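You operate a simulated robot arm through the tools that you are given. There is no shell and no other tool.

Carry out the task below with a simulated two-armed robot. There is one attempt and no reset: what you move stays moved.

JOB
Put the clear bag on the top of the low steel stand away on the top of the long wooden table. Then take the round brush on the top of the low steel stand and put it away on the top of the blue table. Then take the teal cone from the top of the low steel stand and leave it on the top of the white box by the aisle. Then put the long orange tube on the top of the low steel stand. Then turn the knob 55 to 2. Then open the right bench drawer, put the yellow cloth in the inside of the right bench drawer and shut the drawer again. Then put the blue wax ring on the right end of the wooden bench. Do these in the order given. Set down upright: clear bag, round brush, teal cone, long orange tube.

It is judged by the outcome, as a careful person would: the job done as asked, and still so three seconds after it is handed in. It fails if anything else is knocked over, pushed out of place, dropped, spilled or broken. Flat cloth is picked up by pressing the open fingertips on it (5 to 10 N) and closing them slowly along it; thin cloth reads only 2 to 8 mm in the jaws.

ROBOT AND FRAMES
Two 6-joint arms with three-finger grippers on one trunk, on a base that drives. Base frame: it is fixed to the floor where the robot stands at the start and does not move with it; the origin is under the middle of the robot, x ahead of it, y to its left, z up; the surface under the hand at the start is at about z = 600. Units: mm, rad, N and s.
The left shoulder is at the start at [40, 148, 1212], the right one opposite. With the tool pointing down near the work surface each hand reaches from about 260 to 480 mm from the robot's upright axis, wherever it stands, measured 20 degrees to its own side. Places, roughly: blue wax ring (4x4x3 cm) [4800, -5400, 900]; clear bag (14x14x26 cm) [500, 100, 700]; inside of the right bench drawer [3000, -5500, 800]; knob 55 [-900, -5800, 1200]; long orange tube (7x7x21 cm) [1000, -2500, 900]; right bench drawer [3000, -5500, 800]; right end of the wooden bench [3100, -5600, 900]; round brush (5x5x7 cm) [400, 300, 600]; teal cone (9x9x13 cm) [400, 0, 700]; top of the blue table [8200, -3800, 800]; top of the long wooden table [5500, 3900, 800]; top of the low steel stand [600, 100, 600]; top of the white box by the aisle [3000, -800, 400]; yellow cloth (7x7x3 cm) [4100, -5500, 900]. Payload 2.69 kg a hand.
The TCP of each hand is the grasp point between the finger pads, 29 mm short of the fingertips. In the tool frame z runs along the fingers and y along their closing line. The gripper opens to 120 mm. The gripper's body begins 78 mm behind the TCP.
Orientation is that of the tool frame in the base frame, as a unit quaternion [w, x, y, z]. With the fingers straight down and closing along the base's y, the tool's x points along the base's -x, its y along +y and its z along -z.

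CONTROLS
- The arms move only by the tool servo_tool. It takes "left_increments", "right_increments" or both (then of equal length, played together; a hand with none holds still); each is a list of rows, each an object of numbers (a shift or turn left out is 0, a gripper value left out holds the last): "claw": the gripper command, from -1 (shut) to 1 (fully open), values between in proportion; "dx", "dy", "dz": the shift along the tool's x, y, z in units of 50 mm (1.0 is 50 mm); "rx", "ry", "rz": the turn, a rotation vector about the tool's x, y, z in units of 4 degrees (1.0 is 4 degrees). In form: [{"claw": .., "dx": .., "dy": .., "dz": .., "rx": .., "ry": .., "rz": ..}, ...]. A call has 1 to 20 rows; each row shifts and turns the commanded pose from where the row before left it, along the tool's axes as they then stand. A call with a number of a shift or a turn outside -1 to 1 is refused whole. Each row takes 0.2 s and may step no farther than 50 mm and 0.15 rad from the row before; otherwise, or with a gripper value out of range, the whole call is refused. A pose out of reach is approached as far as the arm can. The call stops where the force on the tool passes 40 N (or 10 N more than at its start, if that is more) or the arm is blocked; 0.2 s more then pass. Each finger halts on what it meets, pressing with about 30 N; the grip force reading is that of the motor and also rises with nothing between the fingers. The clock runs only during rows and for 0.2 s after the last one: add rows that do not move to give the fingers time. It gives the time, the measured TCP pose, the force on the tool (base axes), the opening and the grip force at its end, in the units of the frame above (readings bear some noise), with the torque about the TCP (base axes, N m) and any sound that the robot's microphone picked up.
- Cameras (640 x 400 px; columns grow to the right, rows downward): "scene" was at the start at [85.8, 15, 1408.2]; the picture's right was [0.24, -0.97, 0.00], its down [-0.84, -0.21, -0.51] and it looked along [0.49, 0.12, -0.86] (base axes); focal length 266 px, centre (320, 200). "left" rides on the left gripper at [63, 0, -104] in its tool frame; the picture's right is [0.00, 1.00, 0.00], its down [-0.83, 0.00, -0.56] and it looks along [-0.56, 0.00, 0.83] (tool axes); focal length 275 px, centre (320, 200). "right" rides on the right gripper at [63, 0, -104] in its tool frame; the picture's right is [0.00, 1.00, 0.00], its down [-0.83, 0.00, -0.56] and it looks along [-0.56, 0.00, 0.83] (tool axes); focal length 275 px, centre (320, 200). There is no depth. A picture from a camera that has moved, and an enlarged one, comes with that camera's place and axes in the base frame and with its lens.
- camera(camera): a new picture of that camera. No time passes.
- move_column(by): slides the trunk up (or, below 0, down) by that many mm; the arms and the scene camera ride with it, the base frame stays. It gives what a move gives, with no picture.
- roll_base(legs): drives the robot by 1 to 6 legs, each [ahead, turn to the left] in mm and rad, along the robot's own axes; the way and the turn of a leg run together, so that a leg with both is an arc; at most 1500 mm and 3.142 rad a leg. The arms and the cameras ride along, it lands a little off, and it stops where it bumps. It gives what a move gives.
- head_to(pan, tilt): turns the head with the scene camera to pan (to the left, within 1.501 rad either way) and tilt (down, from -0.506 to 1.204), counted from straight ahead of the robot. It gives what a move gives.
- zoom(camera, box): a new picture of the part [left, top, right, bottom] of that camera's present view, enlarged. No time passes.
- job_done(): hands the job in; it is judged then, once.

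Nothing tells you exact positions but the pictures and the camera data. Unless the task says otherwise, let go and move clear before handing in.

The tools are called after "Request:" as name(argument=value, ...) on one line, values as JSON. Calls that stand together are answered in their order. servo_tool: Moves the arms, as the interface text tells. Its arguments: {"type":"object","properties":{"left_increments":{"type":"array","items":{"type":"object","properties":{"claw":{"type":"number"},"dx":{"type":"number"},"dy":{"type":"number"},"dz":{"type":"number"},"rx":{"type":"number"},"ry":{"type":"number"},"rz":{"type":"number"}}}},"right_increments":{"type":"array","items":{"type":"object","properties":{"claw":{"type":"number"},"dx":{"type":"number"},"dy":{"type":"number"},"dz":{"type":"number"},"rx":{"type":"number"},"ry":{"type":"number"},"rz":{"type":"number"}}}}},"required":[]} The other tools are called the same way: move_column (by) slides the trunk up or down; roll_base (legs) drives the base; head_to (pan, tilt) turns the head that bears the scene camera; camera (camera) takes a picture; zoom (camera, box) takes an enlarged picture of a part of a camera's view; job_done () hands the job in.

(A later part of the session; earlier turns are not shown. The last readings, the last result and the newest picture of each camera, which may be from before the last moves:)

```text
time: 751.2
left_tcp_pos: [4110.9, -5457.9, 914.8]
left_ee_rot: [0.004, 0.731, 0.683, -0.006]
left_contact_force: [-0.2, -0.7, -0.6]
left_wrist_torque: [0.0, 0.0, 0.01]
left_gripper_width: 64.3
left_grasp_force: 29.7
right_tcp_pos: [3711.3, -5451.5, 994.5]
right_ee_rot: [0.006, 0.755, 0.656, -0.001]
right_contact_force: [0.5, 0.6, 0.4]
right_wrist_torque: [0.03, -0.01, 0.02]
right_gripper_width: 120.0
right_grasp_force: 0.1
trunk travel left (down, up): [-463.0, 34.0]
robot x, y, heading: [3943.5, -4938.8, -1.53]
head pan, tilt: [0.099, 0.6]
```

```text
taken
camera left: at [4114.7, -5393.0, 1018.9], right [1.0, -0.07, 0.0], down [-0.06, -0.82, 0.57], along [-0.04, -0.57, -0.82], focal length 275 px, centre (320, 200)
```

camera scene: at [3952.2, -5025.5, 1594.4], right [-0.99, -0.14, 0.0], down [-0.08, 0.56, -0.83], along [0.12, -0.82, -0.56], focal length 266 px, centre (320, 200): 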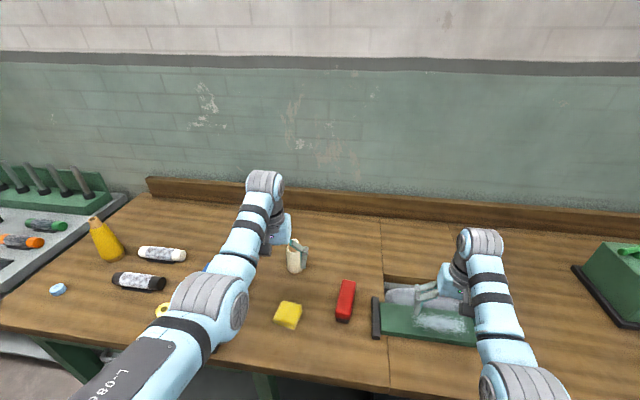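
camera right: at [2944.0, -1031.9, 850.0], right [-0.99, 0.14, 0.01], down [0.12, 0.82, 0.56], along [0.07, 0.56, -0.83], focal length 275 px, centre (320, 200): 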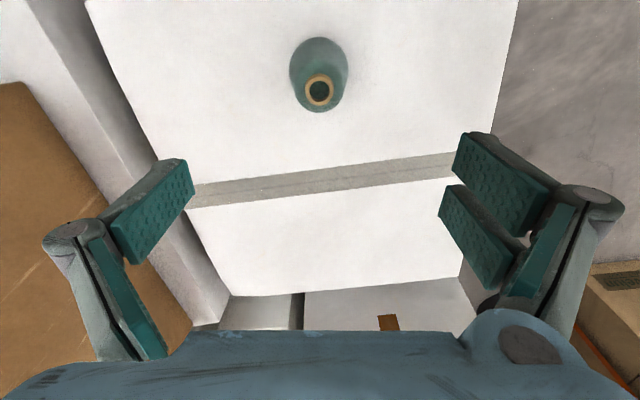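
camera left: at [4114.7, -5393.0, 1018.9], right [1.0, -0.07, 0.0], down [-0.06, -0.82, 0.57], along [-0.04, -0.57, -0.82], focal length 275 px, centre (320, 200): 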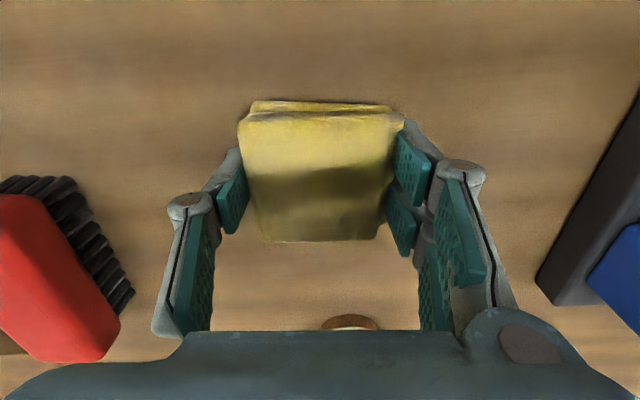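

Request:
servo_tool(left_increments=[{"dz": -0.3}, {"dz": -0.5}, {"dz": -0.6}, {"dz": -0.6}, {"dz": 0}])

Request:
camera(camera="left")

Request:
camera(camera="scene")

```text
time: 752.5
left_tcp_pos: [4110.0, -5456.4, 1015.8]
left_ee_rot: [0.006, 0.73, 0.683, -0.005]
left_contact_force: [-0.4, 0.0, -1.2]
left_wrist_torque: [0.02, 0.01, 0.01]
left_gripper_width: 64.2
left_grasp_force: 29.9
right_tcp_pos: [3710.3, -5450.5, 993.2]
right_ee_rot: [0.006, 0.755, 0.656, 0.0]
right_contact_force: [-0.2, -0.1, 0.1]
right_wrist_torque: [0.01, 0.01, -0.03]
right_gripper_width: 120.0
right_grasp_force: 0.0
trunk travel left (down, up): [-463.0, 34.0]
robot x, y, heading: [3939.3, -4933.5, -1.529]
head pan, tilt: [0.099, 0.6]
```

```text
taken
camera left: at [4113.9, -5393.3, 1120.4], right [1.0, -0.07, 0.0], down [-0.06, -0.82, 0.57], along [-0.04, -0.57, -0.82], focal length 275 px, centre (320, 200)
```

left: 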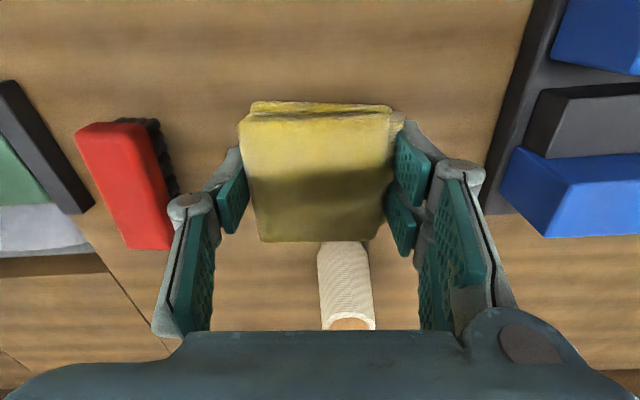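

```text
taken
camera scene: at [3953.3, -5045.7, 1567.7], right [-0.99, -0.14, 0.0], down [-0.08, 0.56, -0.82], along [0.12, -0.82, -0.57], focal length 266 px, centre (320, 200)
```

scene: 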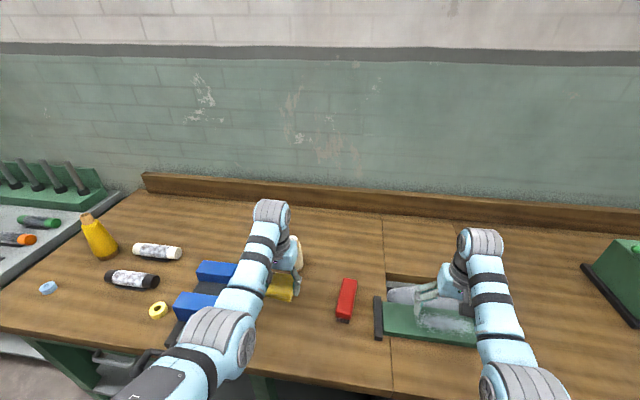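

The cloth is held. Backing off and returning to the open drawer.

Request:
roll_base(legs=[[-320, 0], [0, -1.61], [1130, 0], [0, 1.57]])

Request:
head_to(pan=0.15, tilt=0.8)

Request:
camera(camera="scene")

Request:
camera(camera="left")

```text
time: 767.7
left_tcp_pos: [2949.3, -5146.7, 1017.0]
left_ee_rot: [0.006, 0.74, 0.673, -0.005]
left_contact_force: [0.4, -0.1, -0.8]
left_wrist_torque: [0.01, 0.0, 0.03]
left_gripper_width: 63.9
left_grasp_force: 29.7
right_tcp_pos: [2549.4, -5128.4, 993.1]
right_ee_rot: [0.006, 0.763, 0.647, 0.001]
right_contact_force: [-0.5, 0.4, 0.4]
right_wrist_torque: [0.0, 0.01, 0.03]
right_gripper_width: 120.0
right_grasp_force: 0.1
trunk travel left (down, up): [-463.0, 34.0]
robot x, y, heading: [2791.1, -4619.2, -1.551]
head pan, tilt: [0.099, 0.6]
```

```text
time: 768.5
left_tcp_pos: [2949.7, -5147.4, 1016.9]
left_ee_rot: [0.006, 0.74, 0.673, -0.005]
left_contact_force: [0.9, 0.0, -0.1]
left_wrist_torque: [-0.01, 0.02, 0.01]
left_gripper_width: 64.0
left_grasp_force: 29.8
right_tcp_pos: [2549.7, -5129.9, 993.6]
right_ee_rot: [0.006, 0.763, 0.646, 0.0]
right_contact_force: [0.2, 0.9, 0.0]
right_wrist_torque: [-0.02, 0.01, 0.01]
right_gripper_width: 119.8
right_grasp_force: 0.1
trunk travel left (down, up): [-463.0, 34.0]
robot x, y, heading: [2788.3, -4621.4, -1.552]
head pan, tilt: [0.15, 0.799]
```

```text
taken
camera scene: at [2806.1, -4722.2, 1550.9], right [-0.99, -0.17, 0.0], down [-0.12, 0.71, -0.7], along [0.12, -0.69, -0.72], focal length 266 px, centre (320, 200)
```

scene: 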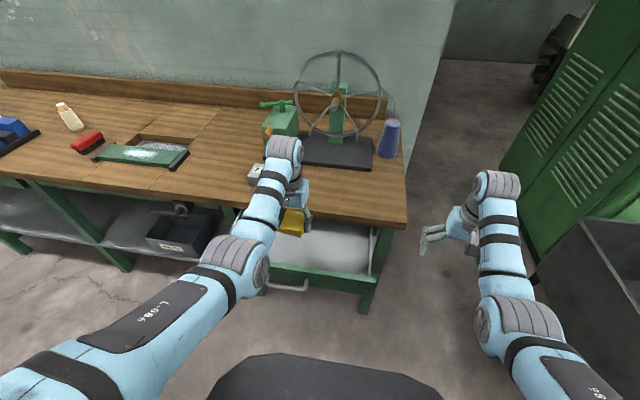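

```text
taken
camera left: at [2954.6, -5082.0, 1120.2], right [1.0, -0.1, 0.0], down [-0.08, -0.82, 0.57], along [-0.06, -0.57, -0.82], focal length 275 px, centre (320, 200)
```

left: 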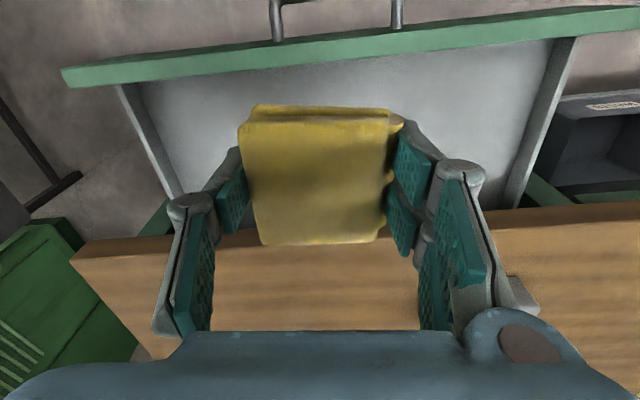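

The open drawer's inside spans about y -5114 to -5305, x 2740–3200. I'll move so the cloth is over its middle, then lower it in with the arm.

Request:
servo_tool(left_increments=[{"dx": 0.5}, {"dx": 0.5}, {"dx": 0}])

Request:
roll_base(legs=[[108, 0]])

Request:
servo_tool(left_increments=[{"dz": 0.8}, {"dz": 0.8}, {"dz": 0.8}, {"dz": 0.6}, {"dz": 0}])

Request:
camera(camera="left")

Request:
camera(camera="scene")

```text
time: 769.3
left_tcp_pos: [2949.6, -5107.0, 1005.1]
left_ee_rot: [0.005, 0.74, 0.673, -0.004]
left_contact_force: [0.2, 0.1, -1.0]
left_wrist_torque: [0.03, 0.0, -0.01]
left_gripper_width: 63.9
left_grasp_force: 29.5
left hand out of reach, approached as far as the arm can: row 2
right_tcp_pos: [2550.3, -5129.5, 994.5]
right_ee_rot: [0.005, 0.763, 0.646, 0.0]
right_contact_force: [-1.2, 0.2, -0.1]
right_wrist_torque: [-0.01, 0.03, -0.01]
right_gripper_width: 120.0
right_grasp_force: 0.0
trunk travel left (down, up): [-463.0, 34.0]
robot x, y, heading: [2790.2, -4623.9, -1.556]
head pan, tilt: [0.15, 0.799]
```

```text
time: 770.5
left_tcp_pos: [2951.9, -5203.7, 1011.9]
left_ee_rot: [0.01, 0.739, 0.674, -0.01]
left_contact_force: [0.1, 0.4, -0.8]
left_wrist_torque: [-0.01, 0.0, -0.03]
left_gripper_width: 64.0
left_grasp_force: 30.2
right_tcp_pos: [2552.2, -5228.1, 1001.1]
right_ee_rot: [0.011, 0.763, 0.647, -0.004]
right_contact_force: [0.4, 0.1, -0.3]
right_wrist_torque: [-0.03, -0.01, -0.01]
right_gripper_width: 120.1
right_grasp_force: 0.0
trunk travel left (down, up): [-463.0, 34.0]
robot x, y, heading: [2792.3, -4730.4, -1.556]
head pan, tilt: [0.15, 0.799]
```

```text
time: 771.7
left_tcp_pos: [2951.9, -5215.7, 855.4]
left_ee_rot: [0.006, 0.739, 0.674, -0.007]
left_contact_force: [0.3, 0.9, -0.6]
left_wrist_torque: [-0.01, 0.01, -0.01]
left_gripper_width: 64.2
left_grasp_force: 29.6
right_tcp_pos: [2551.1, -5237.9, 995.9]
right_ee_rot: [0.008, 0.763, 0.647, 0.0]
right_contact_force: [0.2, 0.2, -0.1]
right_wrist_torque: [0.01, 0.03, -0.01]
right_gripper_width: 120.2
right_grasp_force: 0.0
trunk travel left (down, up): [-463.0, 34.0]
robot x, y, heading: [2793.7, -4731.6, -1.549]
head pan, tilt: [0.15, 0.799]
```

```text
taken
camera left: at [2957.6, -5151.3, 959.6], right [1.0, -0.1, 0.0], down [-0.08, -0.82, 0.57], along [-0.05, -0.57, -0.82], focal length 275 px, centre (320, 200)
```

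left: 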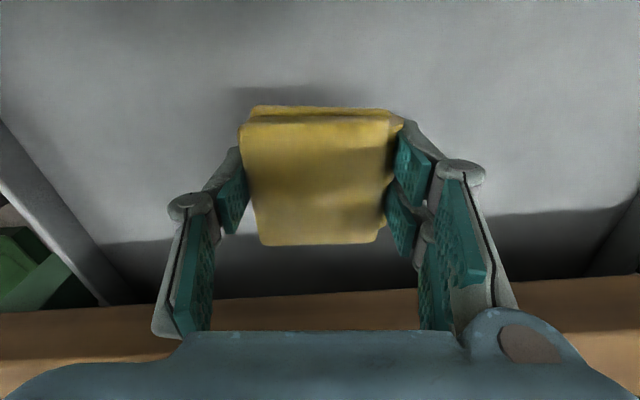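

```text
taken
camera scene: at [2808.1, -4831.0, 1550.9], right [-0.99, -0.17, 0.0], down [-0.12, 0.71, -0.7], along [0.12, -0.69, -0.72], focal length 266 px, centre (320, 200)
```

scene: 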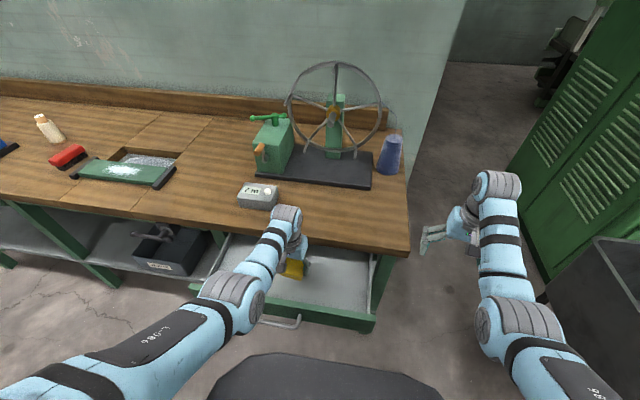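

Request:
servo_tool(left_increments=[{"dz": 0.3}, {"dz": 0.2}, {"dz": 0.1}, {"dz": 0.1}, {"dz": 0}])

```text
time: 772.9
left_tcp_pos: [2952.9, -5213.5, 823.5]
left_ee_rot: [0.006, 0.739, 0.674, -0.005]
left_contact_force: [0.0, -0.9, -0.8]
left_wrist_torque: [0.01, -0.02, -0.01]
left_gripper_width: 64.1
left_grasp_force: 29.4
left hand out of reach, approached as far as the arm can: row 4
right_tcp_pos: [2552.6, -5236.7, 993.5]
right_ee_rot: [0.007, 0.763, 0.646, -0.001]
right_contact_force: [-0.9, -0.8, 0.2]
right_wrist_torque: [-0.05, -0.03, 0.0]
right_gripper_width: 120.0
right_grasp_force: 0.1
trunk travel left (down, up): [-463.0, 34.0]
robot x, y, heading: [2796.5, -4731.1, -1.55]
head pan, tilt: [0.15, 0.799]
```

Request:
move_column(by=-8)

Request:
move_column(by=-5)

Request:
camera(camera="left")

```text
time: 773.4
left_tcp_pos: [2952.8, -5213.1, 814.1]
left_ee_rot: [0.005, 0.739, 0.674, -0.005]
left_contact_force: [-0.3, -0.3, -0.1]
left_wrist_torque: [-0.02, -0.03, 0.0]
left_gripper_width: 64.2
left_grasp_force: 29.9
right_tcp_pos: [2552.0, -5237.5, 985.6]
right_ee_rot: [0.007, 0.763, 0.646, 0.0]
right_contact_force: [0.3, -0.3, -0.2]
right_wrist_torque: [0.0, -0.03, 0.03]
right_gripper_width: 119.9
right_grasp_force: 0.0
trunk travel left (down, up): [-455.0, 42.0]
robot x, y, heading: [2794.0, -4728.9, -1.55]
head pan, tilt: [0.15, 0.799]
```

```text
time: 774.0
left_tcp_pos: [2953.4, -5212.6, 810.3]
left_ee_rot: [0.005, 0.739, 0.674, -0.005]
left_contact_force: [-0.3, -1.1, -0.6]
left_wrist_torque: [0.04, -0.02, 0.01]
left_gripper_width: 63.9
left_grasp_force: 30.3
right_tcp_pos: [2551.3, -5237.7, 981.3]
right_ee_rot: [0.008, 0.763, 0.646, -0.001]
right_contact_force: [-0.3, 0.5, 0.8]
right_wrist_torque: [0.0, 0.0, -0.01]
right_gripper_width: 120.0
right_grasp_force: 0.1
trunk travel left (down, up): [-450.0, 47.0]
robot x, y, heading: [2793.4, -4733.4, -1.554]
head pan, tilt: [0.15, 0.799]
```

```text
taken
camera left: at [2958.0, -5148.9, 914.4], right [1.0, -0.1, 0.0], down [-0.08, -0.82, 0.57], along [-0.05, -0.57, -0.82], focal length 275 px, centre (320, 200)
```

left: 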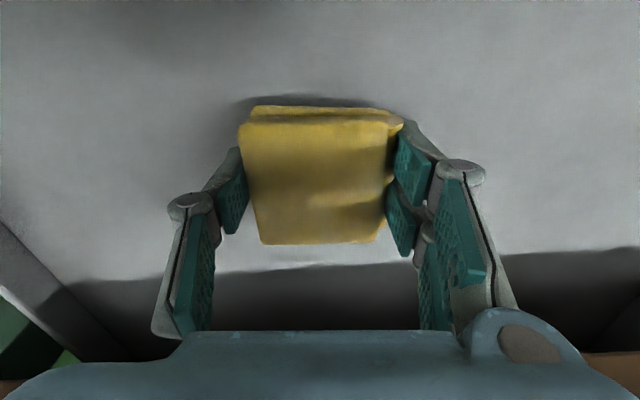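

Request:
move_column(by=-4)

Request:
move_column(by=-4)

Request:
move_column(by=-4)

```text
time: 774.5
left_tcp_pos: [2952.6, -5213.5, 806.9]
left_ee_rot: [0.007, 0.739, 0.674, -0.006]
left_contact_force: [-0.3, 0.2, -0.7]
left_wrist_torque: [0.02, -0.02, 0.0]
left_gripper_width: 63.9
left_grasp_force: 30.3
right_tcp_pos: [2551.0, -5237.7, 978.1]
right_ee_rot: [0.008, 0.764, 0.646, 0.0]
right_contact_force: [-0.3, -0.3, -0.9]
right_wrist_torque: [0.0, -0.02, -0.02]
right_gripper_width: 120.1
right_grasp_force: 0.0
trunk travel left (down, up): [-446.0, 51.0]
robot x, y, heading: [2790.5, -4732.5, -1.55]
head pan, tilt: [0.15, 0.799]
```

```text
time: 775.0
left_tcp_pos: [2953.1, -5213.8, 803.0]
left_ee_rot: [0.006, 0.74, 0.673, -0.006]
left_contact_force: [-0.1, 0.0, -0.5]
left_wrist_torque: [-0.02, -0.01, -0.02]
left_gripper_width: 64.0
left_grasp_force: 30.0
right_tcp_pos: [2551.0, -5237.4, 974.4]
right_ee_rot: [0.008, 0.763, 0.646, 0.0]
right_contact_force: [0.2, 0.4, -0.4]
right_wrist_torque: [0.0, -0.01, -0.02]
right_gripper_width: 120.0
right_grasp_force: 0.1
trunk travel left (down, up): [-442.0, 55.0]
robot x, y, heading: [2794.0, -4727.5, -1.553]
head pan, tilt: [0.15, 0.799]
```

```text
time: 775.6
left_tcp_pos: [2953.1, -5214.0, 798.1]
left_ee_rot: [0.006, 0.739, 0.674, -0.006]
left_contact_force: [0.5, 0.3, -0.6]
left_wrist_torque: [0.0, -0.04, -0.03]
left_gripper_width: 63.7
left_grasp_force: 30.1
right_tcp_pos: [2550.8, -5237.4, 969.7]
right_ee_rot: [0.007, 0.763, 0.646, -0.001]
right_contact_force: [0.1, 0.6, -0.5]
right_wrist_torque: [-0.02, 0.01, 0.0]
right_gripper_width: 119.9
right_grasp_force: 0.1
trunk travel left (down, up): [-438.0, 59.0]
robot x, y, heading: [2790.5, -4728.8, -1.547]
head pan, tilt: [0.15, 0.799]
```

Request:
move_column(by=-4)

Request:
move_column(by=-4)

Request:
camera(camera="left")

```text
time: 776.1
left_tcp_pos: [2952.7, -5213.5, 794.4]
left_ee_rot: [0.006, 0.739, 0.673, -0.005]
left_contact_force: [0.0, -0.5, -0.8]
left_wrist_torque: [0.0, 0.0, 0.02]
left_gripper_width: 64.0
left_grasp_force: 29.9
right_tcp_pos: [2551.6, -5237.4, 965.6]
right_ee_rot: [0.007, 0.763, 0.646, 0.0]
right_contact_force: [1.3, 0.2, -0.1]
right_wrist_torque: [0.0, 0.01, 0.0]
right_gripper_width: 120.2
right_grasp_force: 0.0
trunk travel left (down, up): [-434.0, 63.0]
robot x, y, heading: [2794.7, -4731.2, -1.549]
head pan, tilt: [0.15, 0.799]
```

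```text
time: 776.6
left_tcp_pos: [2952.5, -5213.5, 790.3]
left_ee_rot: [0.006, 0.739, 0.674, -0.005]
left_contact_force: [-0.4, -0.1, 0.0]
left_wrist_torque: [0.01, 0.01, 0.01]
left_gripper_width: 64.0
left_grasp_force: 29.9
right_tcp_pos: [2552.5, -5237.3, 961.7]
right_ee_rot: [0.007, 0.763, 0.646, 0.0]
right_contact_force: [0.3, 0.3, -0.9]
right_wrist_torque: [-0.01, -0.02, -0.02]
right_gripper_width: 120.0
right_grasp_force: 0.1
trunk travel left (down, up): [-430.0, 67.0]
robot x, y, heading: [2791.7, -4733.9, -1.553]
head pan, tilt: [0.15, 0.799]
```

```text
taken
camera left: at [2957.9, -5148.7, 894.3], right [1.0, -0.1, 0.0], down [-0.08, -0.82, 0.57], along [-0.05, -0.57, -0.82], focal length 275 px, centre (320, 200)
```

left: 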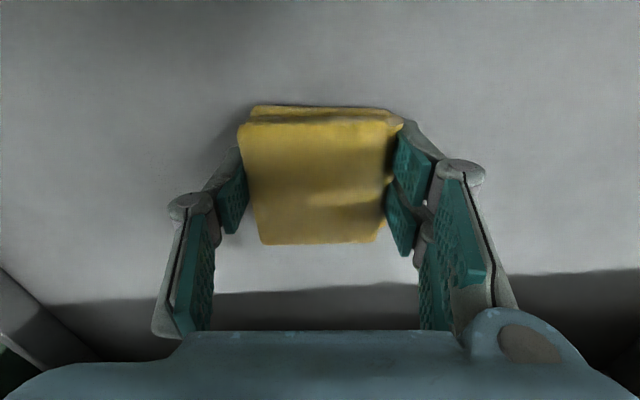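

Request:
move_column(by=-4)

Request:
move_column(by=-4)

Request:
move_column(by=-4)

```text
time: 777.1
left_tcp_pos: [2952.2, -5213.0, 788.9]
left_ee_rot: [0.009, 0.739, 0.674, -0.007]
left_contact_force: [2.5, -0.5, 28.2]
left_wrist_torque: [0.2, -0.3, -0.11]
left_gripper_width: 64.1
left_grasp_force: 30.5
right_tcp_pos: [2552.2, -5234.0, 959.2]
right_ee_rot: [0.009, 0.763, 0.647, -0.002]
right_contact_force: [-0.3, -0.3, 0.4]
right_wrist_torque: [-0.01, -0.02, -0.02]
right_gripper_width: 120.1
right_grasp_force: 0.0
trunk travel left (down, up): [-426.0, 71.0]
robot x, y, heading: [2793.2, -4731.7, -1.554]
head pan, tilt: [0.15, 0.799]
```

```text
time: 777.5
left_tcp_pos: [2954.2, -5214.2, 790.1]
left_ee_rot: [0.01, 0.739, 0.674, -0.008]
left_contact_force: [-0.8, 1.7, 18.3]
left_wrist_torque: [0.48, -0.15, 0.07]
left_gripper_width: 64.0
left_grasp_force: 30.4
right_tcp_pos: [2551.2, -5235.2, 957.6]
right_ee_rot: [0.008, 0.762, 0.647, -0.001]
right_contact_force: [-0.2, 0.5, -0.6]
right_wrist_torque: [-0.01, 0.01, 0.01]
right_gripper_width: 119.9
right_grasp_force: 0.0
trunk travel left (down, up): [-426.0, 72.0]
robot x, y, heading: [2794.8, -4727.4, -1.552]
head pan, tilt: [0.15, 0.799]
stopped: the force on the tool passed its limit at 45 N (the readings are from after the stop); the commanded pose is now the measured one
```

```text
time: 777.9
left_tcp_pos: [2952.8, -5218.9, 789.8]
left_ee_rot: [0.012, 0.739, 0.674, -0.011]
left_contact_force: [-3.9, 1.7, 17.0]
left_wrist_torque: [0.48, -0.25, 0.11]
left_gripper_width: 64.2
left_grasp_force: 30.0
right_tcp_pos: [2551.4, -5234.9, 954.7]
right_ee_rot: [0.008, 0.763, 0.647, -0.002]
right_contact_force: [0.4, 0.2, -0.4]
right_wrist_torque: [0.02, 0.0, 0.03]
right_gripper_width: 120.0
right_grasp_force: 0.2
trunk travel left (down, up): [-423.0, 74.0]
robot x, y, heading: [2798.0, -4726.8, -1.554]
head pan, tilt: [0.15, 0.799]
stopped: the force on the tool passed its limit at 43 N (the readings are from after the stop); the commanded pose is now the measured one
```

The cloth is on the drawer floor. Raising 3 mm to unload, then opening slowly.

Request:
move_column(by=3)

Request:
servo_tool(left_increments=[{"claw": 0.1}, {"claw": 0.15}, {"claw": 0.25}, {"claw": 0.4}, {"claw": 0.6}, {"claw": 0.7}, {"claw": 0.7}])

Request:
camera(camera="left")

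```text
time: 778.4
left_tcp_pos: [2954.3, -5219.1, 789.8]
left_ee_rot: [0.01, 0.739, 0.674, -0.009]
left_contact_force: [-0.1, -0.8, -0.7]
left_wrist_torque: [0.0, 0.0, -0.01]
left_gripper_width: 63.9
left_grasp_force: 30.0
right_tcp_pos: [2553.3, -5239.0, 957.1]
right_ee_rot: [0.007, 0.763, 0.647, -0.001]
right_contact_force: [-0.2, -0.6, 0.1]
right_wrist_torque: [0.0, -0.01, -0.03]
right_gripper_width: 119.8
right_grasp_force: 0.0
trunk travel left (down, up): [-426.0, 71.0]
robot x, y, heading: [2791.2, -4731.7, -1.554]
head pan, tilt: [0.15, 0.799]
```

```text
time: 780.0
left_tcp_pos: [2953.4, -5218.1, 791.7]
left_ee_rot: [0.011, 0.739, 0.673, -0.009]
left_contact_force: [-0.9, -0.5, 0.0]
left_wrist_torque: [-0.01, 0.0, -0.01]
left_gripper_width: 101.9
left_grasp_force: 0.0
right_tcp_pos: [2552.1, -5237.8, 957.7]
right_ee_rot: [0.008, 0.762, 0.647, -0.001]
right_contact_force: [0.3, 0.2, -0.2]
right_wrist_torque: [0.0, -0.04, 0.0]
right_gripper_width: 120.0
right_grasp_force: 0.0
trunk travel left (down, up): [-426.0, 71.0]
robot x, y, heading: [2791.7, -4724.9, -1.55]
head pan, tilt: [0.15, 0.799]
```

```text
taken
camera left: at [2958.5, -5152.8, 893.9], right [1.0, -0.1, 0.0], down [-0.08, -0.81, 0.58], along [-0.05, -0.58, -0.82], focal length 275 px, centre (320, 200)
```

left: 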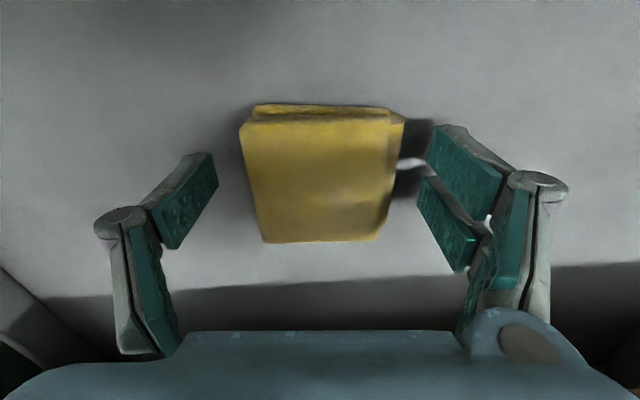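

The cloth lies in the drawer. Raising the hand clear and backing away before closing the drawer.

Request:
servo_tool(left_increments=[{"dz": -0.4}, {"dz": -0.8}, {"dz": -0.8}, {"dz": -0.8}, {"dz": -0.7}, {"dz": 0}])

Request:
roll_base(legs=[[-220, 0]])

Request:
camera(camera="scene")

Request:
camera(camera="left")

```text
time: 781.4
left_tcp_pos: [2951.4, -5213.8, 963.5]
left_ee_rot: [0.01, 0.739, 0.674, -0.01]
left_contact_force: [0.1, 0.0, 1.1]
left_wrist_torque: [-0.01, -0.02, 0.01]
left_gripper_width: 101.9
left_grasp_force: 0.0
right_tcp_pos: [2552.6, -5237.1, 957.4]
right_ee_rot: [0.007, 0.762, 0.647, -0.001]
right_contact_force: [0.0, 0.2, 0.1]
right_wrist_torque: [-0.02, 0.03, 0.02]
right_gripper_width: 120.0
right_grasp_force: 0.0
trunk travel left (down, up): [-426.0, 71.0]
robot x, y, heading: [2792.7, -4728.1, -1.552]
head pan, tilt: [0.15, 0.799]
```

```text
time: 783.1
left_tcp_pos: [2949.9, -5001.2, 961.9]
left_ee_rot: [0.01, 0.737, 0.676, -0.008]
left_contact_force: [-0.1, -0.4, -0.1]
left_wrist_torque: [0.01, 0.01, 0.0]
left_gripper_width: 102.0
left_grasp_force: 0.1
right_tcp_pos: [2548.4, -5027.5, 956.0]
right_ee_rot: [0.005, 0.761, 0.649, 0.0]
right_contact_force: [-0.6, 0.0, -0.7]
right_wrist_torque: [0.0, 0.03, 0.01]
right_gripper_width: 119.9
right_grasp_force: 0.0
trunk travel left (down, up): [-426.0, 71.0]
robot x, y, heading: [2788.8, -4514.8, -1.544]
head pan, tilt: [0.15, 0.799]
```

```text
taken
camera scene: at [2804.1, -4621.0, 1513.0], right [-0.98, -0.17, 0.0], down [-0.12, 0.71, -0.69], along [0.12, -0.68, -0.72], focal length 266 px, centre (320, 200)
```

scene: 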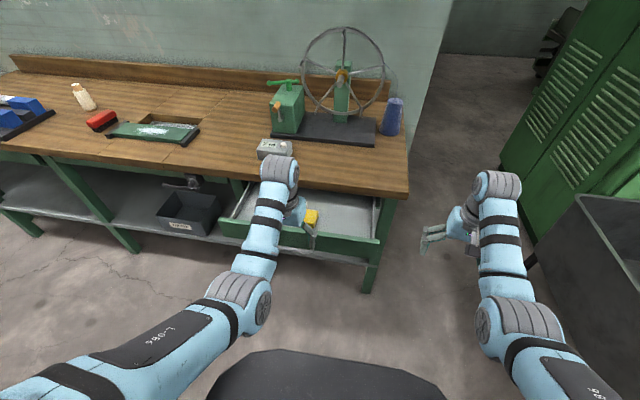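

```text
taken
camera left: at [2953.9, -4935.5, 1064.8], right [1.0, -0.09, 0.0], down [-0.08, -0.81, 0.58], along [-0.05, -0.57, -0.82], focal length 275 px, centre (320, 200)
```

left: 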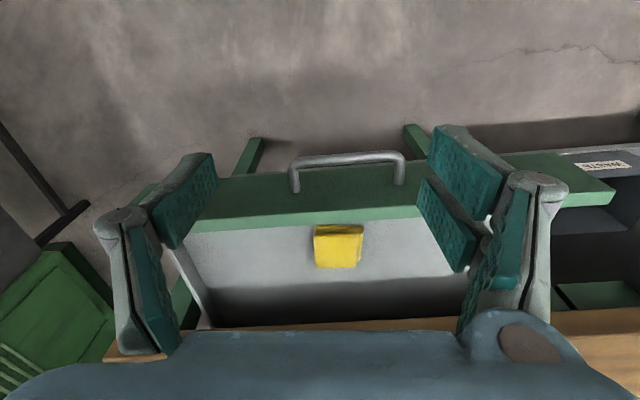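

The cloth is in the drawer. I'll close the left jaws, lower the hand in front of the handle, and push the drawer shut by driving forward.

Request:
servo_tool(left_increments=[{"claw": -1, "dy": 0.3}, {"claw": -1}, {"claw": -1}, {"dz": 0.7}, {"dz": 0.7}, {"dz": 0.7}, {"dz": 0.6}, {"dz": 0}])

Request:
camera(camera="left")

Request:
camera(camera="scene")

```text
time: 784.9
left_tcp_pos: [2962.7, -5002.9, 828.6]
left_ee_rot: [0.011, 0.737, 0.676, -0.009]
left_contact_force: [-0.4, -0.6, -0.2]
left_wrist_torque: [-0.01, 0.01, -0.02]
left_gripper_width: 0.0
left_grasp_force: 27.9
right_tcp_pos: [2550.4, -5023.9, 957.3]
right_ee_rot: [0.008, 0.761, 0.649, 0.0]
right_contact_force: [-0.5, 0.0, -0.1]
right_wrist_torque: [0.02, 0.01, 0.0]
right_gripper_width: 120.0
right_grasp_force: 0.0
trunk travel left (down, up): [-426.0, 71.0]
robot x, y, heading: [2792.9, -4515.0, -1.54]
head pan, tilt: [0.15, 0.799]
```

```text
taken
camera left: at [2968.2, -4936.8, 930.8], right [1.0, -0.09, 0.0], down [-0.08, -0.81, 0.58], along [-0.05, -0.58, -0.81], focal length 275 px, centre (320, 200)
```

left: 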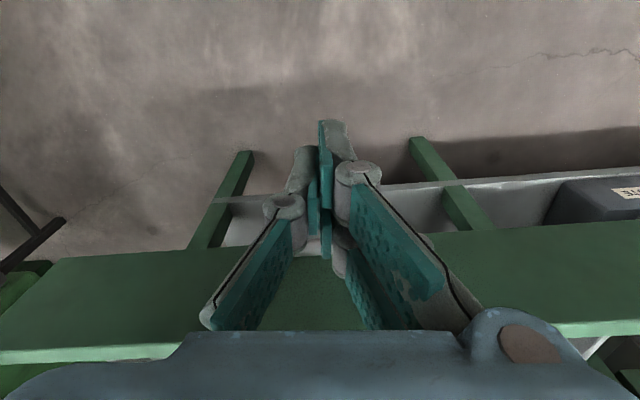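

```text
taken
camera scene: at [2804.1, -4616.5, 1513.4], right [-0.98, -0.17, 0.0], down [-0.12, 0.71, -0.7], along [0.12, -0.69, -0.72], focal length 266 px, centre (320, 200)
```

scene: 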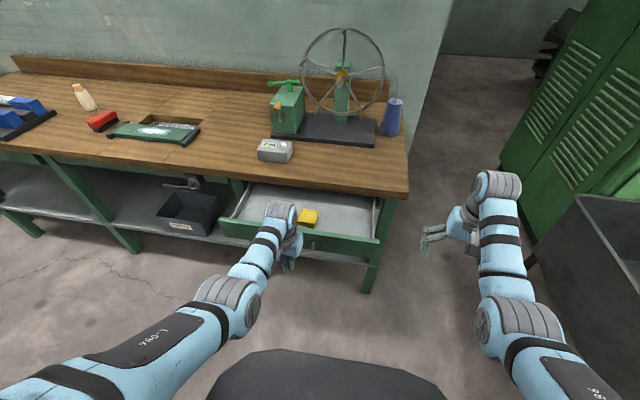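

Request:
servo_tool(left_increments=[{"dz": 0.25}, {"dz": 0.2}, {"dz": 0}])

Request:
roll_base(legs=[[90, 0]])

Request:
camera(camera="scene")

Request:
camera(camera="left")

```text
time: 785.7
left_tcp_pos: [2964.2, -5003.1, 804.4]
left_ee_rot: [0.01, 0.737, 0.675, -0.009]
left_contact_force: [0.4, 0.5, 0.3]
left_wrist_torque: [-0.02, -0.01, -0.03]
left_gripper_width: 0.0
left_grasp_force: 28.5
right_tcp_pos: [2550.6, -5023.6, 956.3]
right_ee_rot: [0.007, 0.76, 0.649, 0.0]
right_contact_force: [0.3, 0.3, -0.1]
right_wrist_torque: [0.01, -0.01, 0.01]
right_gripper_width: 120.1
right_grasp_force: 0.1
trunk travel left (down, up): [-426.0, 71.0]
robot x, y, heading: [2784.9, -4514.5, -1.547]
head pan, tilt: [0.15, 0.799]
```

```text
time: 786.8
left_tcp_pos: [2964.1, -5089.2, 807.9]
left_ee_rot: [0.015, 0.739, 0.673, -0.012]
left_contact_force: [0.2, 1.7, 0.3]
left_wrist_torque: [-0.08, 0.02, -0.01]
left_gripper_width: 0.0
left_grasp_force: 28.7
right_tcp_pos: [2550.2, -5107.4, 962.9]
right_ee_rot: [0.011, 0.762, 0.648, -0.004]
right_contact_force: [0.3, 0.1, 0.2]
right_wrist_torque: [-0.05, 0.0, -0.02]
right_gripper_width: 120.1
right_grasp_force: 0.0
trunk travel left (down, up): [-426.0, 71.0]
robot x, y, heading: [2795.6, -4606.0, -1.548]
head pan, tilt: [0.15, 0.799]
```

```text
taken
camera scene: at [2805.7, -4695.2, 1514.3], right [-0.99, -0.17, 0.0], down [-0.12, 0.7, -0.7], along [0.12, -0.69, -0.71], focal length 266 px, centre (320, 200)
```

scene: 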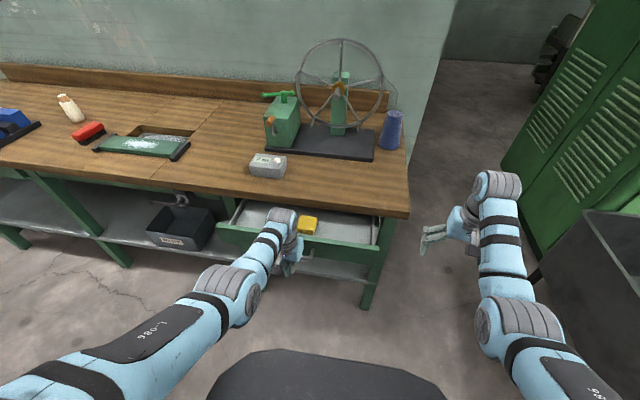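

```text
taken
camera left: at [2968.8, -5022.8, 911.1], right [1.0, -0.09, 0.0], down [-0.08, -0.81, 0.59], along [-0.05, -0.58, -0.81], focal length 275 px, centre (320, 200)
```

left: 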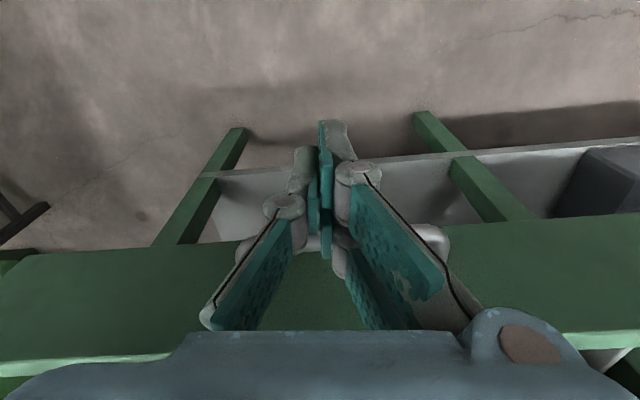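

The fingers now push on the handle and the drawer is moving. Continuing to push.

Request:
roll_base(legs=[[160, 0]])

Request:
camera(camera="scene")

Request:
camera(camera="left")

```text
time: 788.2
left_tcp_pos: [2966.0, -5252.7, 805.2]
left_ee_rot: [0.011, 0.739, 0.674, -0.011]
left_contact_force: [-0.2, 1.2, 0.8]
left_wrist_torque: [-0.02, 0.0, 0.02]
left_gripper_width: 0.1
left_grasp_force: 28.7
right_tcp_pos: [2552.9, -5271.0, 959.1]
right_ee_rot: [0.008, 0.762, 0.647, -0.001]
right_contact_force: [-0.6, -0.3, 0.2]
right_wrist_torque: [0.0, 0.01, 0.01]
right_gripper_width: 120.0
right_grasp_force: 0.0
trunk travel left (down, up): [-426.0, 71.0]
robot x, y, heading: [2797.7, -4769.1, -1.552]
head pan, tilt: [0.15, 0.799]
```

```text
taken
camera scene: at [2809.0, -4862.6, 1513.7], right [-0.99, -0.17, 0.0], down [-0.12, 0.7, -0.7], along [0.12, -0.69, -0.71], focal length 266 px, centre (320, 200)
```

scene: 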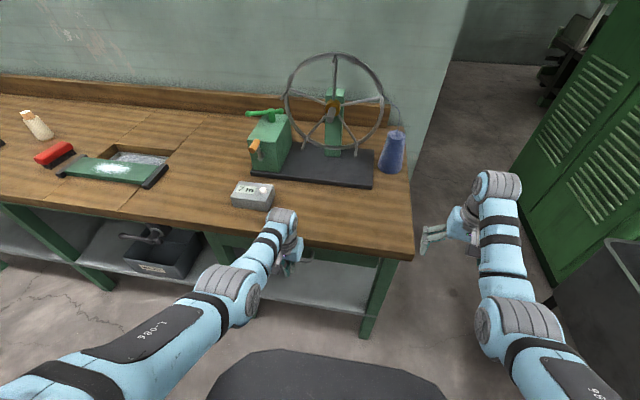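

```text
taken
camera left: at [2971.3, -5186.6, 908.2], right [1.0, -0.1, 0.0], down [-0.08, -0.81, 0.58], along [-0.05, -0.58, -0.81], focal length 275 px, centre (320, 200)
```

left: 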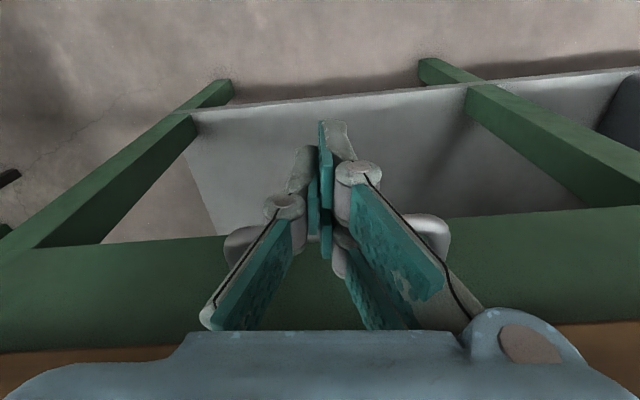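

Request:
roll_base(legs=[[22, 0]])

Request:
roll_base(legs=[[10, 0]])

Request:
camera(camera="left")

```text
time: 789.2
left_tcp_pos: [2967.1, -5271.7, 802.9]
left_ee_rot: [0.004, 0.739, 0.674, -0.003]
left_contact_force: [1.2, 1.8, 1.9]
left_wrist_torque: [0.0, 0.01, 0.03]
left_gripper_width: 0.0
left_grasp_force: 28.6
right_tcp_pos: [2553.6, -5295.5, 959.3]
right_ee_rot: [0.008, 0.762, 0.648, -0.002]
right_contact_force: [-0.2, 0.3, -0.1]
right_wrist_torque: [0.01, 0.01, 0.0]
right_gripper_width: 119.7
right_grasp_force: 0.1
trunk travel left (down, up): [-426.0, 71.0]
robot x, y, heading: [2797.3, -4789.3, -1.55]
head pan, tilt: [0.15, 0.799]
stopped in leg 1: the force on the tool passed its limit at 47 N (the readings are from after the stop); the commanded pose is now the measured one
```

```text
time: 790.1
left_tcp_pos: [2967.4, -5271.8, 799.3]
left_ee_rot: [-0.004, 0.737, 0.675, 0.002]
left_contact_force: [-0.4, 10.2, 5.0]
left_wrist_torque: [-0.05, -0.04, 0.12]
left_gripper_width: 0.2
left_grasp_force: 28.7
right_tcp_pos: [2554.3, -5304.3, 958.4]
right_ee_rot: [0.009, 0.761, 0.648, -0.002]
right_contact_force: [0.0, 0.2, -0.4]
right_wrist_torque: [0.03, 0.0, 0.0]
right_gripper_width: 119.9
right_grasp_force: 0.1
trunk travel left (down, up): [-426.0, 71.0]
robot x, y, heading: [2796.9, -4798.0, -1.547]
head pan, tilt: [0.15, 0.799]
stopped in leg 1: the force on the tool passed its limit at 43 N (the readings are from after the stop); the commanded pose is now the measured one
```

```text
taken
camera left: at [2971.9, -5210.5, 904.3], right [1.0, -0.09, 0.0], down [-0.08, -0.83, 0.55], along [-0.05, -0.55, -0.84], focal length 275 px, centre (320, 200)
```

left: 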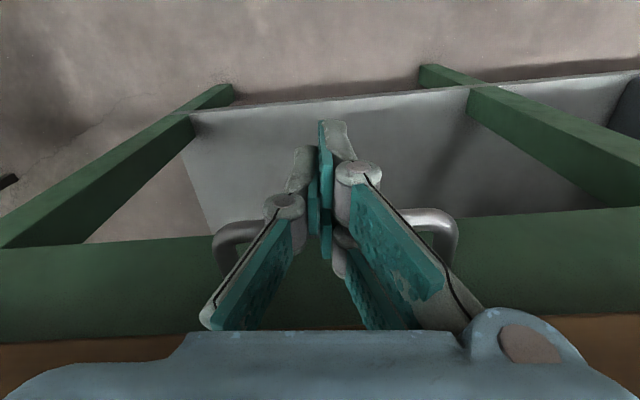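

The push met firm resistance. I'll back off and check that the drawer is fully shut.

Request:
roll_base(legs=[[-150, 0]])

Request:
camera(camera="left")

Request:
zoom(camera="scene", box=[200, 150, 440, 330])

```text
time: 791.4
left_tcp_pos: [2962.9, -5129.7, 796.6]
left_ee_rot: [-0.004, 0.739, 0.674, 0.003]
left_contact_force: [-0.3, -0.2, -0.8]
left_wrist_torque: [0.0, 0.01, -0.02]
left_gripper_width: 0.0
left_grasp_force: 29.1
right_tcp_pos: [2550.4, -5159.9, 956.7]
right_ee_rot: [0.008, 0.762, 0.647, -0.001]
right_contact_force: [-0.2, 0.8, -0.4]
right_wrist_torque: [0.02, -0.03, 0.03]
right_gripper_width: 119.8
right_grasp_force: 0.1
trunk travel left (down, up): [-426.0, 71.0]
robot x, y, heading: [2793.6, -4647.8, -1.547]
head pan, tilt: [0.15, 0.799]
```

```text
taken
camera left: at [2968.3, -5067.4, 902.9], right [1.0, -0.09, 0.0], down [-0.08, -0.83, 0.55], along [-0.05, -0.55, -0.84], focal length 275 px, centre (320, 200)
```

left: 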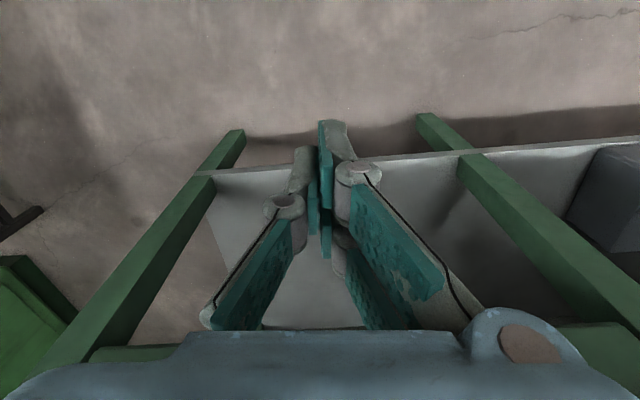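

```text
2.22 times, centred on (320, 240) of scene
camera zoom: at [2806.6, -4754.3, 1513.1], right [-0.99, -0.17, 0.0], down [-0.12, 0.71, -0.7], along [0.12, -0.69, -0.72], focal length 591 px, centre (320, 111)
```

zoom: 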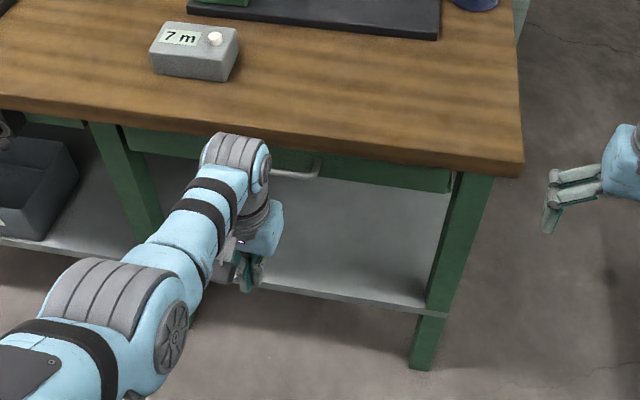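

Request:
servo_tool(left_increments=[{"dz": -0.8}, {"dz": -0.8}, {"dz": -0.8}, {"dz": -0.6}, {"dz": 0}])

Request:
roll_base(legs=[[-250, 0]])

Request:
move_column(by=-200)

Request:
head_to(pan=0.1, tilt=0.5)

Request:
zoom(camera="scene", box=[180, 130, 420, 300])

Request:
camera(camera="left")

```text
time: 792.6
left_tcp_pos: [2963.7, -5130.4, 949.9]
left_ee_rot: [-0.003, 0.739, 0.674, 0.002]
left_contact_force: [0.3, -0.1, 0.3]
left_wrist_torque: [0.02, -0.02, -0.01]
left_gripper_width: 0.0
left_grasp_force: 29.2
right_tcp_pos: [2550.4, -5158.8, 957.9]
right_ee_rot: [0.008, 0.762, 0.647, -0.001]
right_contact_force: [0.0, -0.5, 0.2]
right_wrist_torque: [-0.01, 0.01, -0.01]
right_gripper_width: 120.2
right_grasp_force: 0.1
trunk travel left (down, up): [-426.0, 71.0]
robot x, y, heading: [2790.0, -4651.9, -1.555]
head pan, tilt: [0.15, 0.799]
```

```text
time: 794.5
left_tcp_pos: [2957.4, -4883.9, 949.2]
left_ee_rot: [-0.004, 0.739, 0.674, 0.003]
left_contact_force: [0.0, -0.4, -0.9]
left_wrist_torque: [0.01, -0.02, -0.01]
left_gripper_width: 0.0
left_grasp_force: 29.0
right_tcp_pos: [2544.5, -4911.1, 956.3]
right_ee_rot: [0.007, 0.763, 0.647, -0.001]
right_contact_force: [-0.3, -0.3, -0.7]
right_wrist_torque: [0.06, 0.01, -0.01]
right_gripper_width: 120.1
right_grasp_force: 0.0
trunk travel left (down, up): [-426.0, 71.0]
robot x, y, heading: [2787.4, -4402.4, -1.555]
head pan, tilt: [0.15, 0.799]
```

```text
time: 796.6
left_tcp_pos: [2958.0, -4881.8, 751.3]
left_ee_rot: [-0.003, 0.739, 0.674, 0.002]
left_contact_force: [-1.0, -0.5, 0.4]
left_wrist_torque: [0.0, 0.04, 0.01]
left_gripper_width: 0.1
left_grasp_force: 28.4
right_tcp_pos: [2545.3, -4908.2, 758.4]
right_ee_rot: [0.009, 0.763, 0.647, -0.002]
right_contact_force: [-0.2, -0.5, 0.3]
right_wrist_torque: [0.03, 0.0, -0.03]
right_gripper_width: 119.8
right_grasp_force: 0.2
trunk travel left (down, up): [-226.0, 271.0]
robot x, y, heading: [2781.9, -4402.1, -1.551]
head pan, tilt: [0.15, 0.799]
```

```text
time: 797.4
left_tcp_pos: [2957.8, -4881.8, 749.8]
left_ee_rot: [-0.003, 0.739, 0.674, 0.001]
left_contact_force: [0.7, -0.2, 0.7]
left_wrist_torque: [-0.01, -0.02, -0.01]
left_gripper_width: 0.2
left_grasp_force: 28.6
right_tcp_pos: [2546.1, -4909.7, 757.2]
right_ee_rot: [0.009, 0.763, 0.647, -0.002]
right_contact_force: [-0.2, 0.7, -0.3]
right_wrist_torque: [0.01, -0.02, -0.02]
right_gripper_width: 119.9
right_grasp_force: 0.0
trunk travel left (down, up): [-226.0, 271.0]
robot x, y, heading: [2782.0, -4401.6, -1.552]
head pan, tilt: [0.099, 0.499]
```

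```text
2.35 times, centred on (300, 215) of scene
camera zoom: at [2798.6, -4513.3, 1339.5], right [-0.99, -0.12, 0.0], down [-0.06, 0.48, -0.88], along [0.1, -0.87, -0.48], focal length 625 px, centre (367, 165)
```

zoom: 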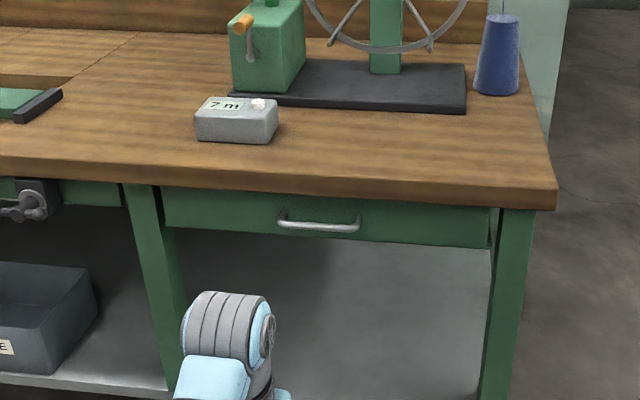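

```text
taken
camera left: at [2962.5, -4819.5, 855.4], right [1.0, -0.1, 0.0], down [-0.08, -0.83, 0.55], along [-0.05, -0.55, -0.84], focal length 275 px, centre (320, 200)
```

left: 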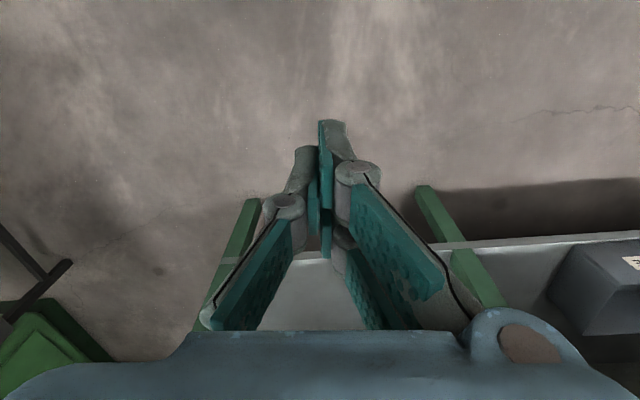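

The drawer is shut (handle back at y ≈ -5300, front flush under the lip). Now the blue wax ring: raising the trunk and hands, then driving east along the bench.

Request:
move_column(by=268)

Request:
servo_tool(left_increments=[{"claw": 0.3, "dz": -0.5}, {"dz": -0.5}, {"dz": 0}, {"dz": 0}, {"dz": 0}], right_increments=[{"dz": -0.7}, {"dz": -0.7}, {"dz": -0.7}, {"dz": -0.7}, {"dz": 0}])

Request:
roll_base(legs=[[0, 1.5], [960, 0], [960, 0], [0, -1.52]])

Request:
head_to(pan=0.15, tilt=0.6)

Request:
camera(camera="scene")

```text
time: 800.1
left_tcp_pos: [2957.1, -4881.5, 1017.6]
left_ee_rot: [-0.003, 0.739, 0.674, 0.002]
left_contact_force: [-0.3, -0.3, 0.1]
left_wrist_torque: [0.02, -0.02, -0.02]
left_gripper_width: 0.1
left_grasp_force: 28.5
right_tcp_pos: [2544.8, -4909.1, 1026.0]
right_ee_rot: [0.008, 0.763, 0.647, -0.001]
right_contact_force: [0.9, 0.2, 0.2]
right_wrist_torque: [0.01, 0.01, 0.01]
right_gripper_width: 120.2
right_grasp_force: 0.0
trunk travel left (down, up): [-494.0, 3.0]
robot x, y, heading: [2789.8, -4401.8, -1.549]
head pan, tilt: [0.099, 0.499]
```

```text
time: 801.4
left_tcp_pos: [2955.7, -4902.1, 1051.3]
left_ee_rot: [-0.003, 0.739, 0.674, 0.002]
left_contact_force: [-0.5, 1.0, 0.3]
left_wrist_torque: [0.01, 0.02, 0.01]
left_gripper_width: 78.0
left_grasp_force: 0.0
left hand out of reach, approached as far as the arm can: row 1, 2
right_tcp_pos: [2544.7, -4958.3, 1146.3]
right_ee_rot: [0.008, 0.763, 0.647, -0.001]
right_contact_force: [-0.3, 0.6, 0.2]
right_wrist_torque: [0.0, -0.01, 0.01]
right_gripper_width: 120.1
right_grasp_force: 0.2
right hand out of reach, approached as far as the arm can: row 1, 2, 3, 4
trunk travel left (down, up): [-494.0, 3.0]
robot x, y, heading: [2788.2, -4401.0, -1.551]
head pan, tilt: [0.099, 0.499]
```

```text
time: 818.2
left_tcp_pos: [4869.2, -5037.5, 1051.0]
left_ee_rot: [-0.003, 0.737, 0.676, 0.002]
left_contact_force: [0.5, 0.6, 0.1]
left_wrist_torque: [0.01, -0.02, 0.01]
left_gripper_width: 77.9
left_grasp_force: 0.1
right_tcp_pos: [4459.1, -5094.4, 1146.2]
right_ee_rot: [0.008, 0.761, 0.649, -0.002]
right_contact_force: [0.0, 0.3, -0.3]
right_wrist_torque: [0.02, 0.0, 0.0]
right_gripper_width: 119.9
right_grasp_force: 0.0
trunk travel left (down, up): [-494.0, 3.0]
robot x, y, heading: [4702.5, -4536.1, -1.542]
head pan, tilt: [0.099, 0.499]
```

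```text
time: 818.9
left_tcp_pos: [4869.9, -5037.4, 1051.6]
left_ee_rot: [-0.004, 0.737, 0.676, 0.003]
left_contact_force: [0.0, 0.1, -1.1]
left_wrist_torque: [-0.02, 0.0, 0.02]
left_gripper_width: 77.9
left_grasp_force: 0.1
right_tcp_pos: [4458.1, -5096.4, 1146.2]
right_ee_rot: [0.008, 0.76, 0.65, -0.001]
right_contact_force: [-0.6, -0.3, 0.6]
right_wrist_torque: [-0.01, -0.02, -0.02]
right_gripper_width: 120.1
right_grasp_force: 0.1
trunk travel left (down, up): [-494.0, 3.0]
robot x, y, heading: [4700.8, -4538.4, -1.545]
head pan, tilt: [0.15, 0.6]
```

```text
taken
camera scene: at [4714.1, -4645.9, 1597.6], right [-0.98, -0.17, 0.0], down [-0.1, 0.56, -0.83], along [0.14, -0.81, -0.56], focal length 266 px, centre (320, 200)
```

scene: 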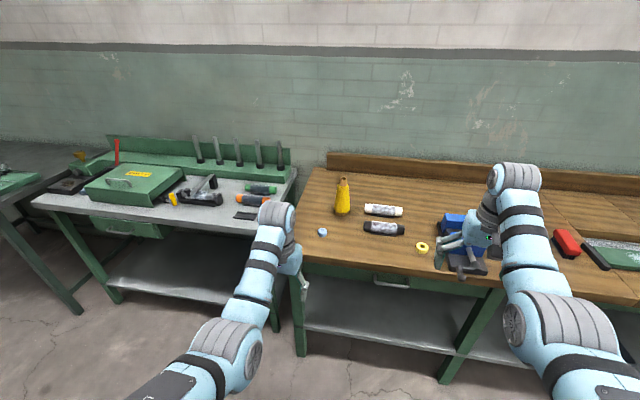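

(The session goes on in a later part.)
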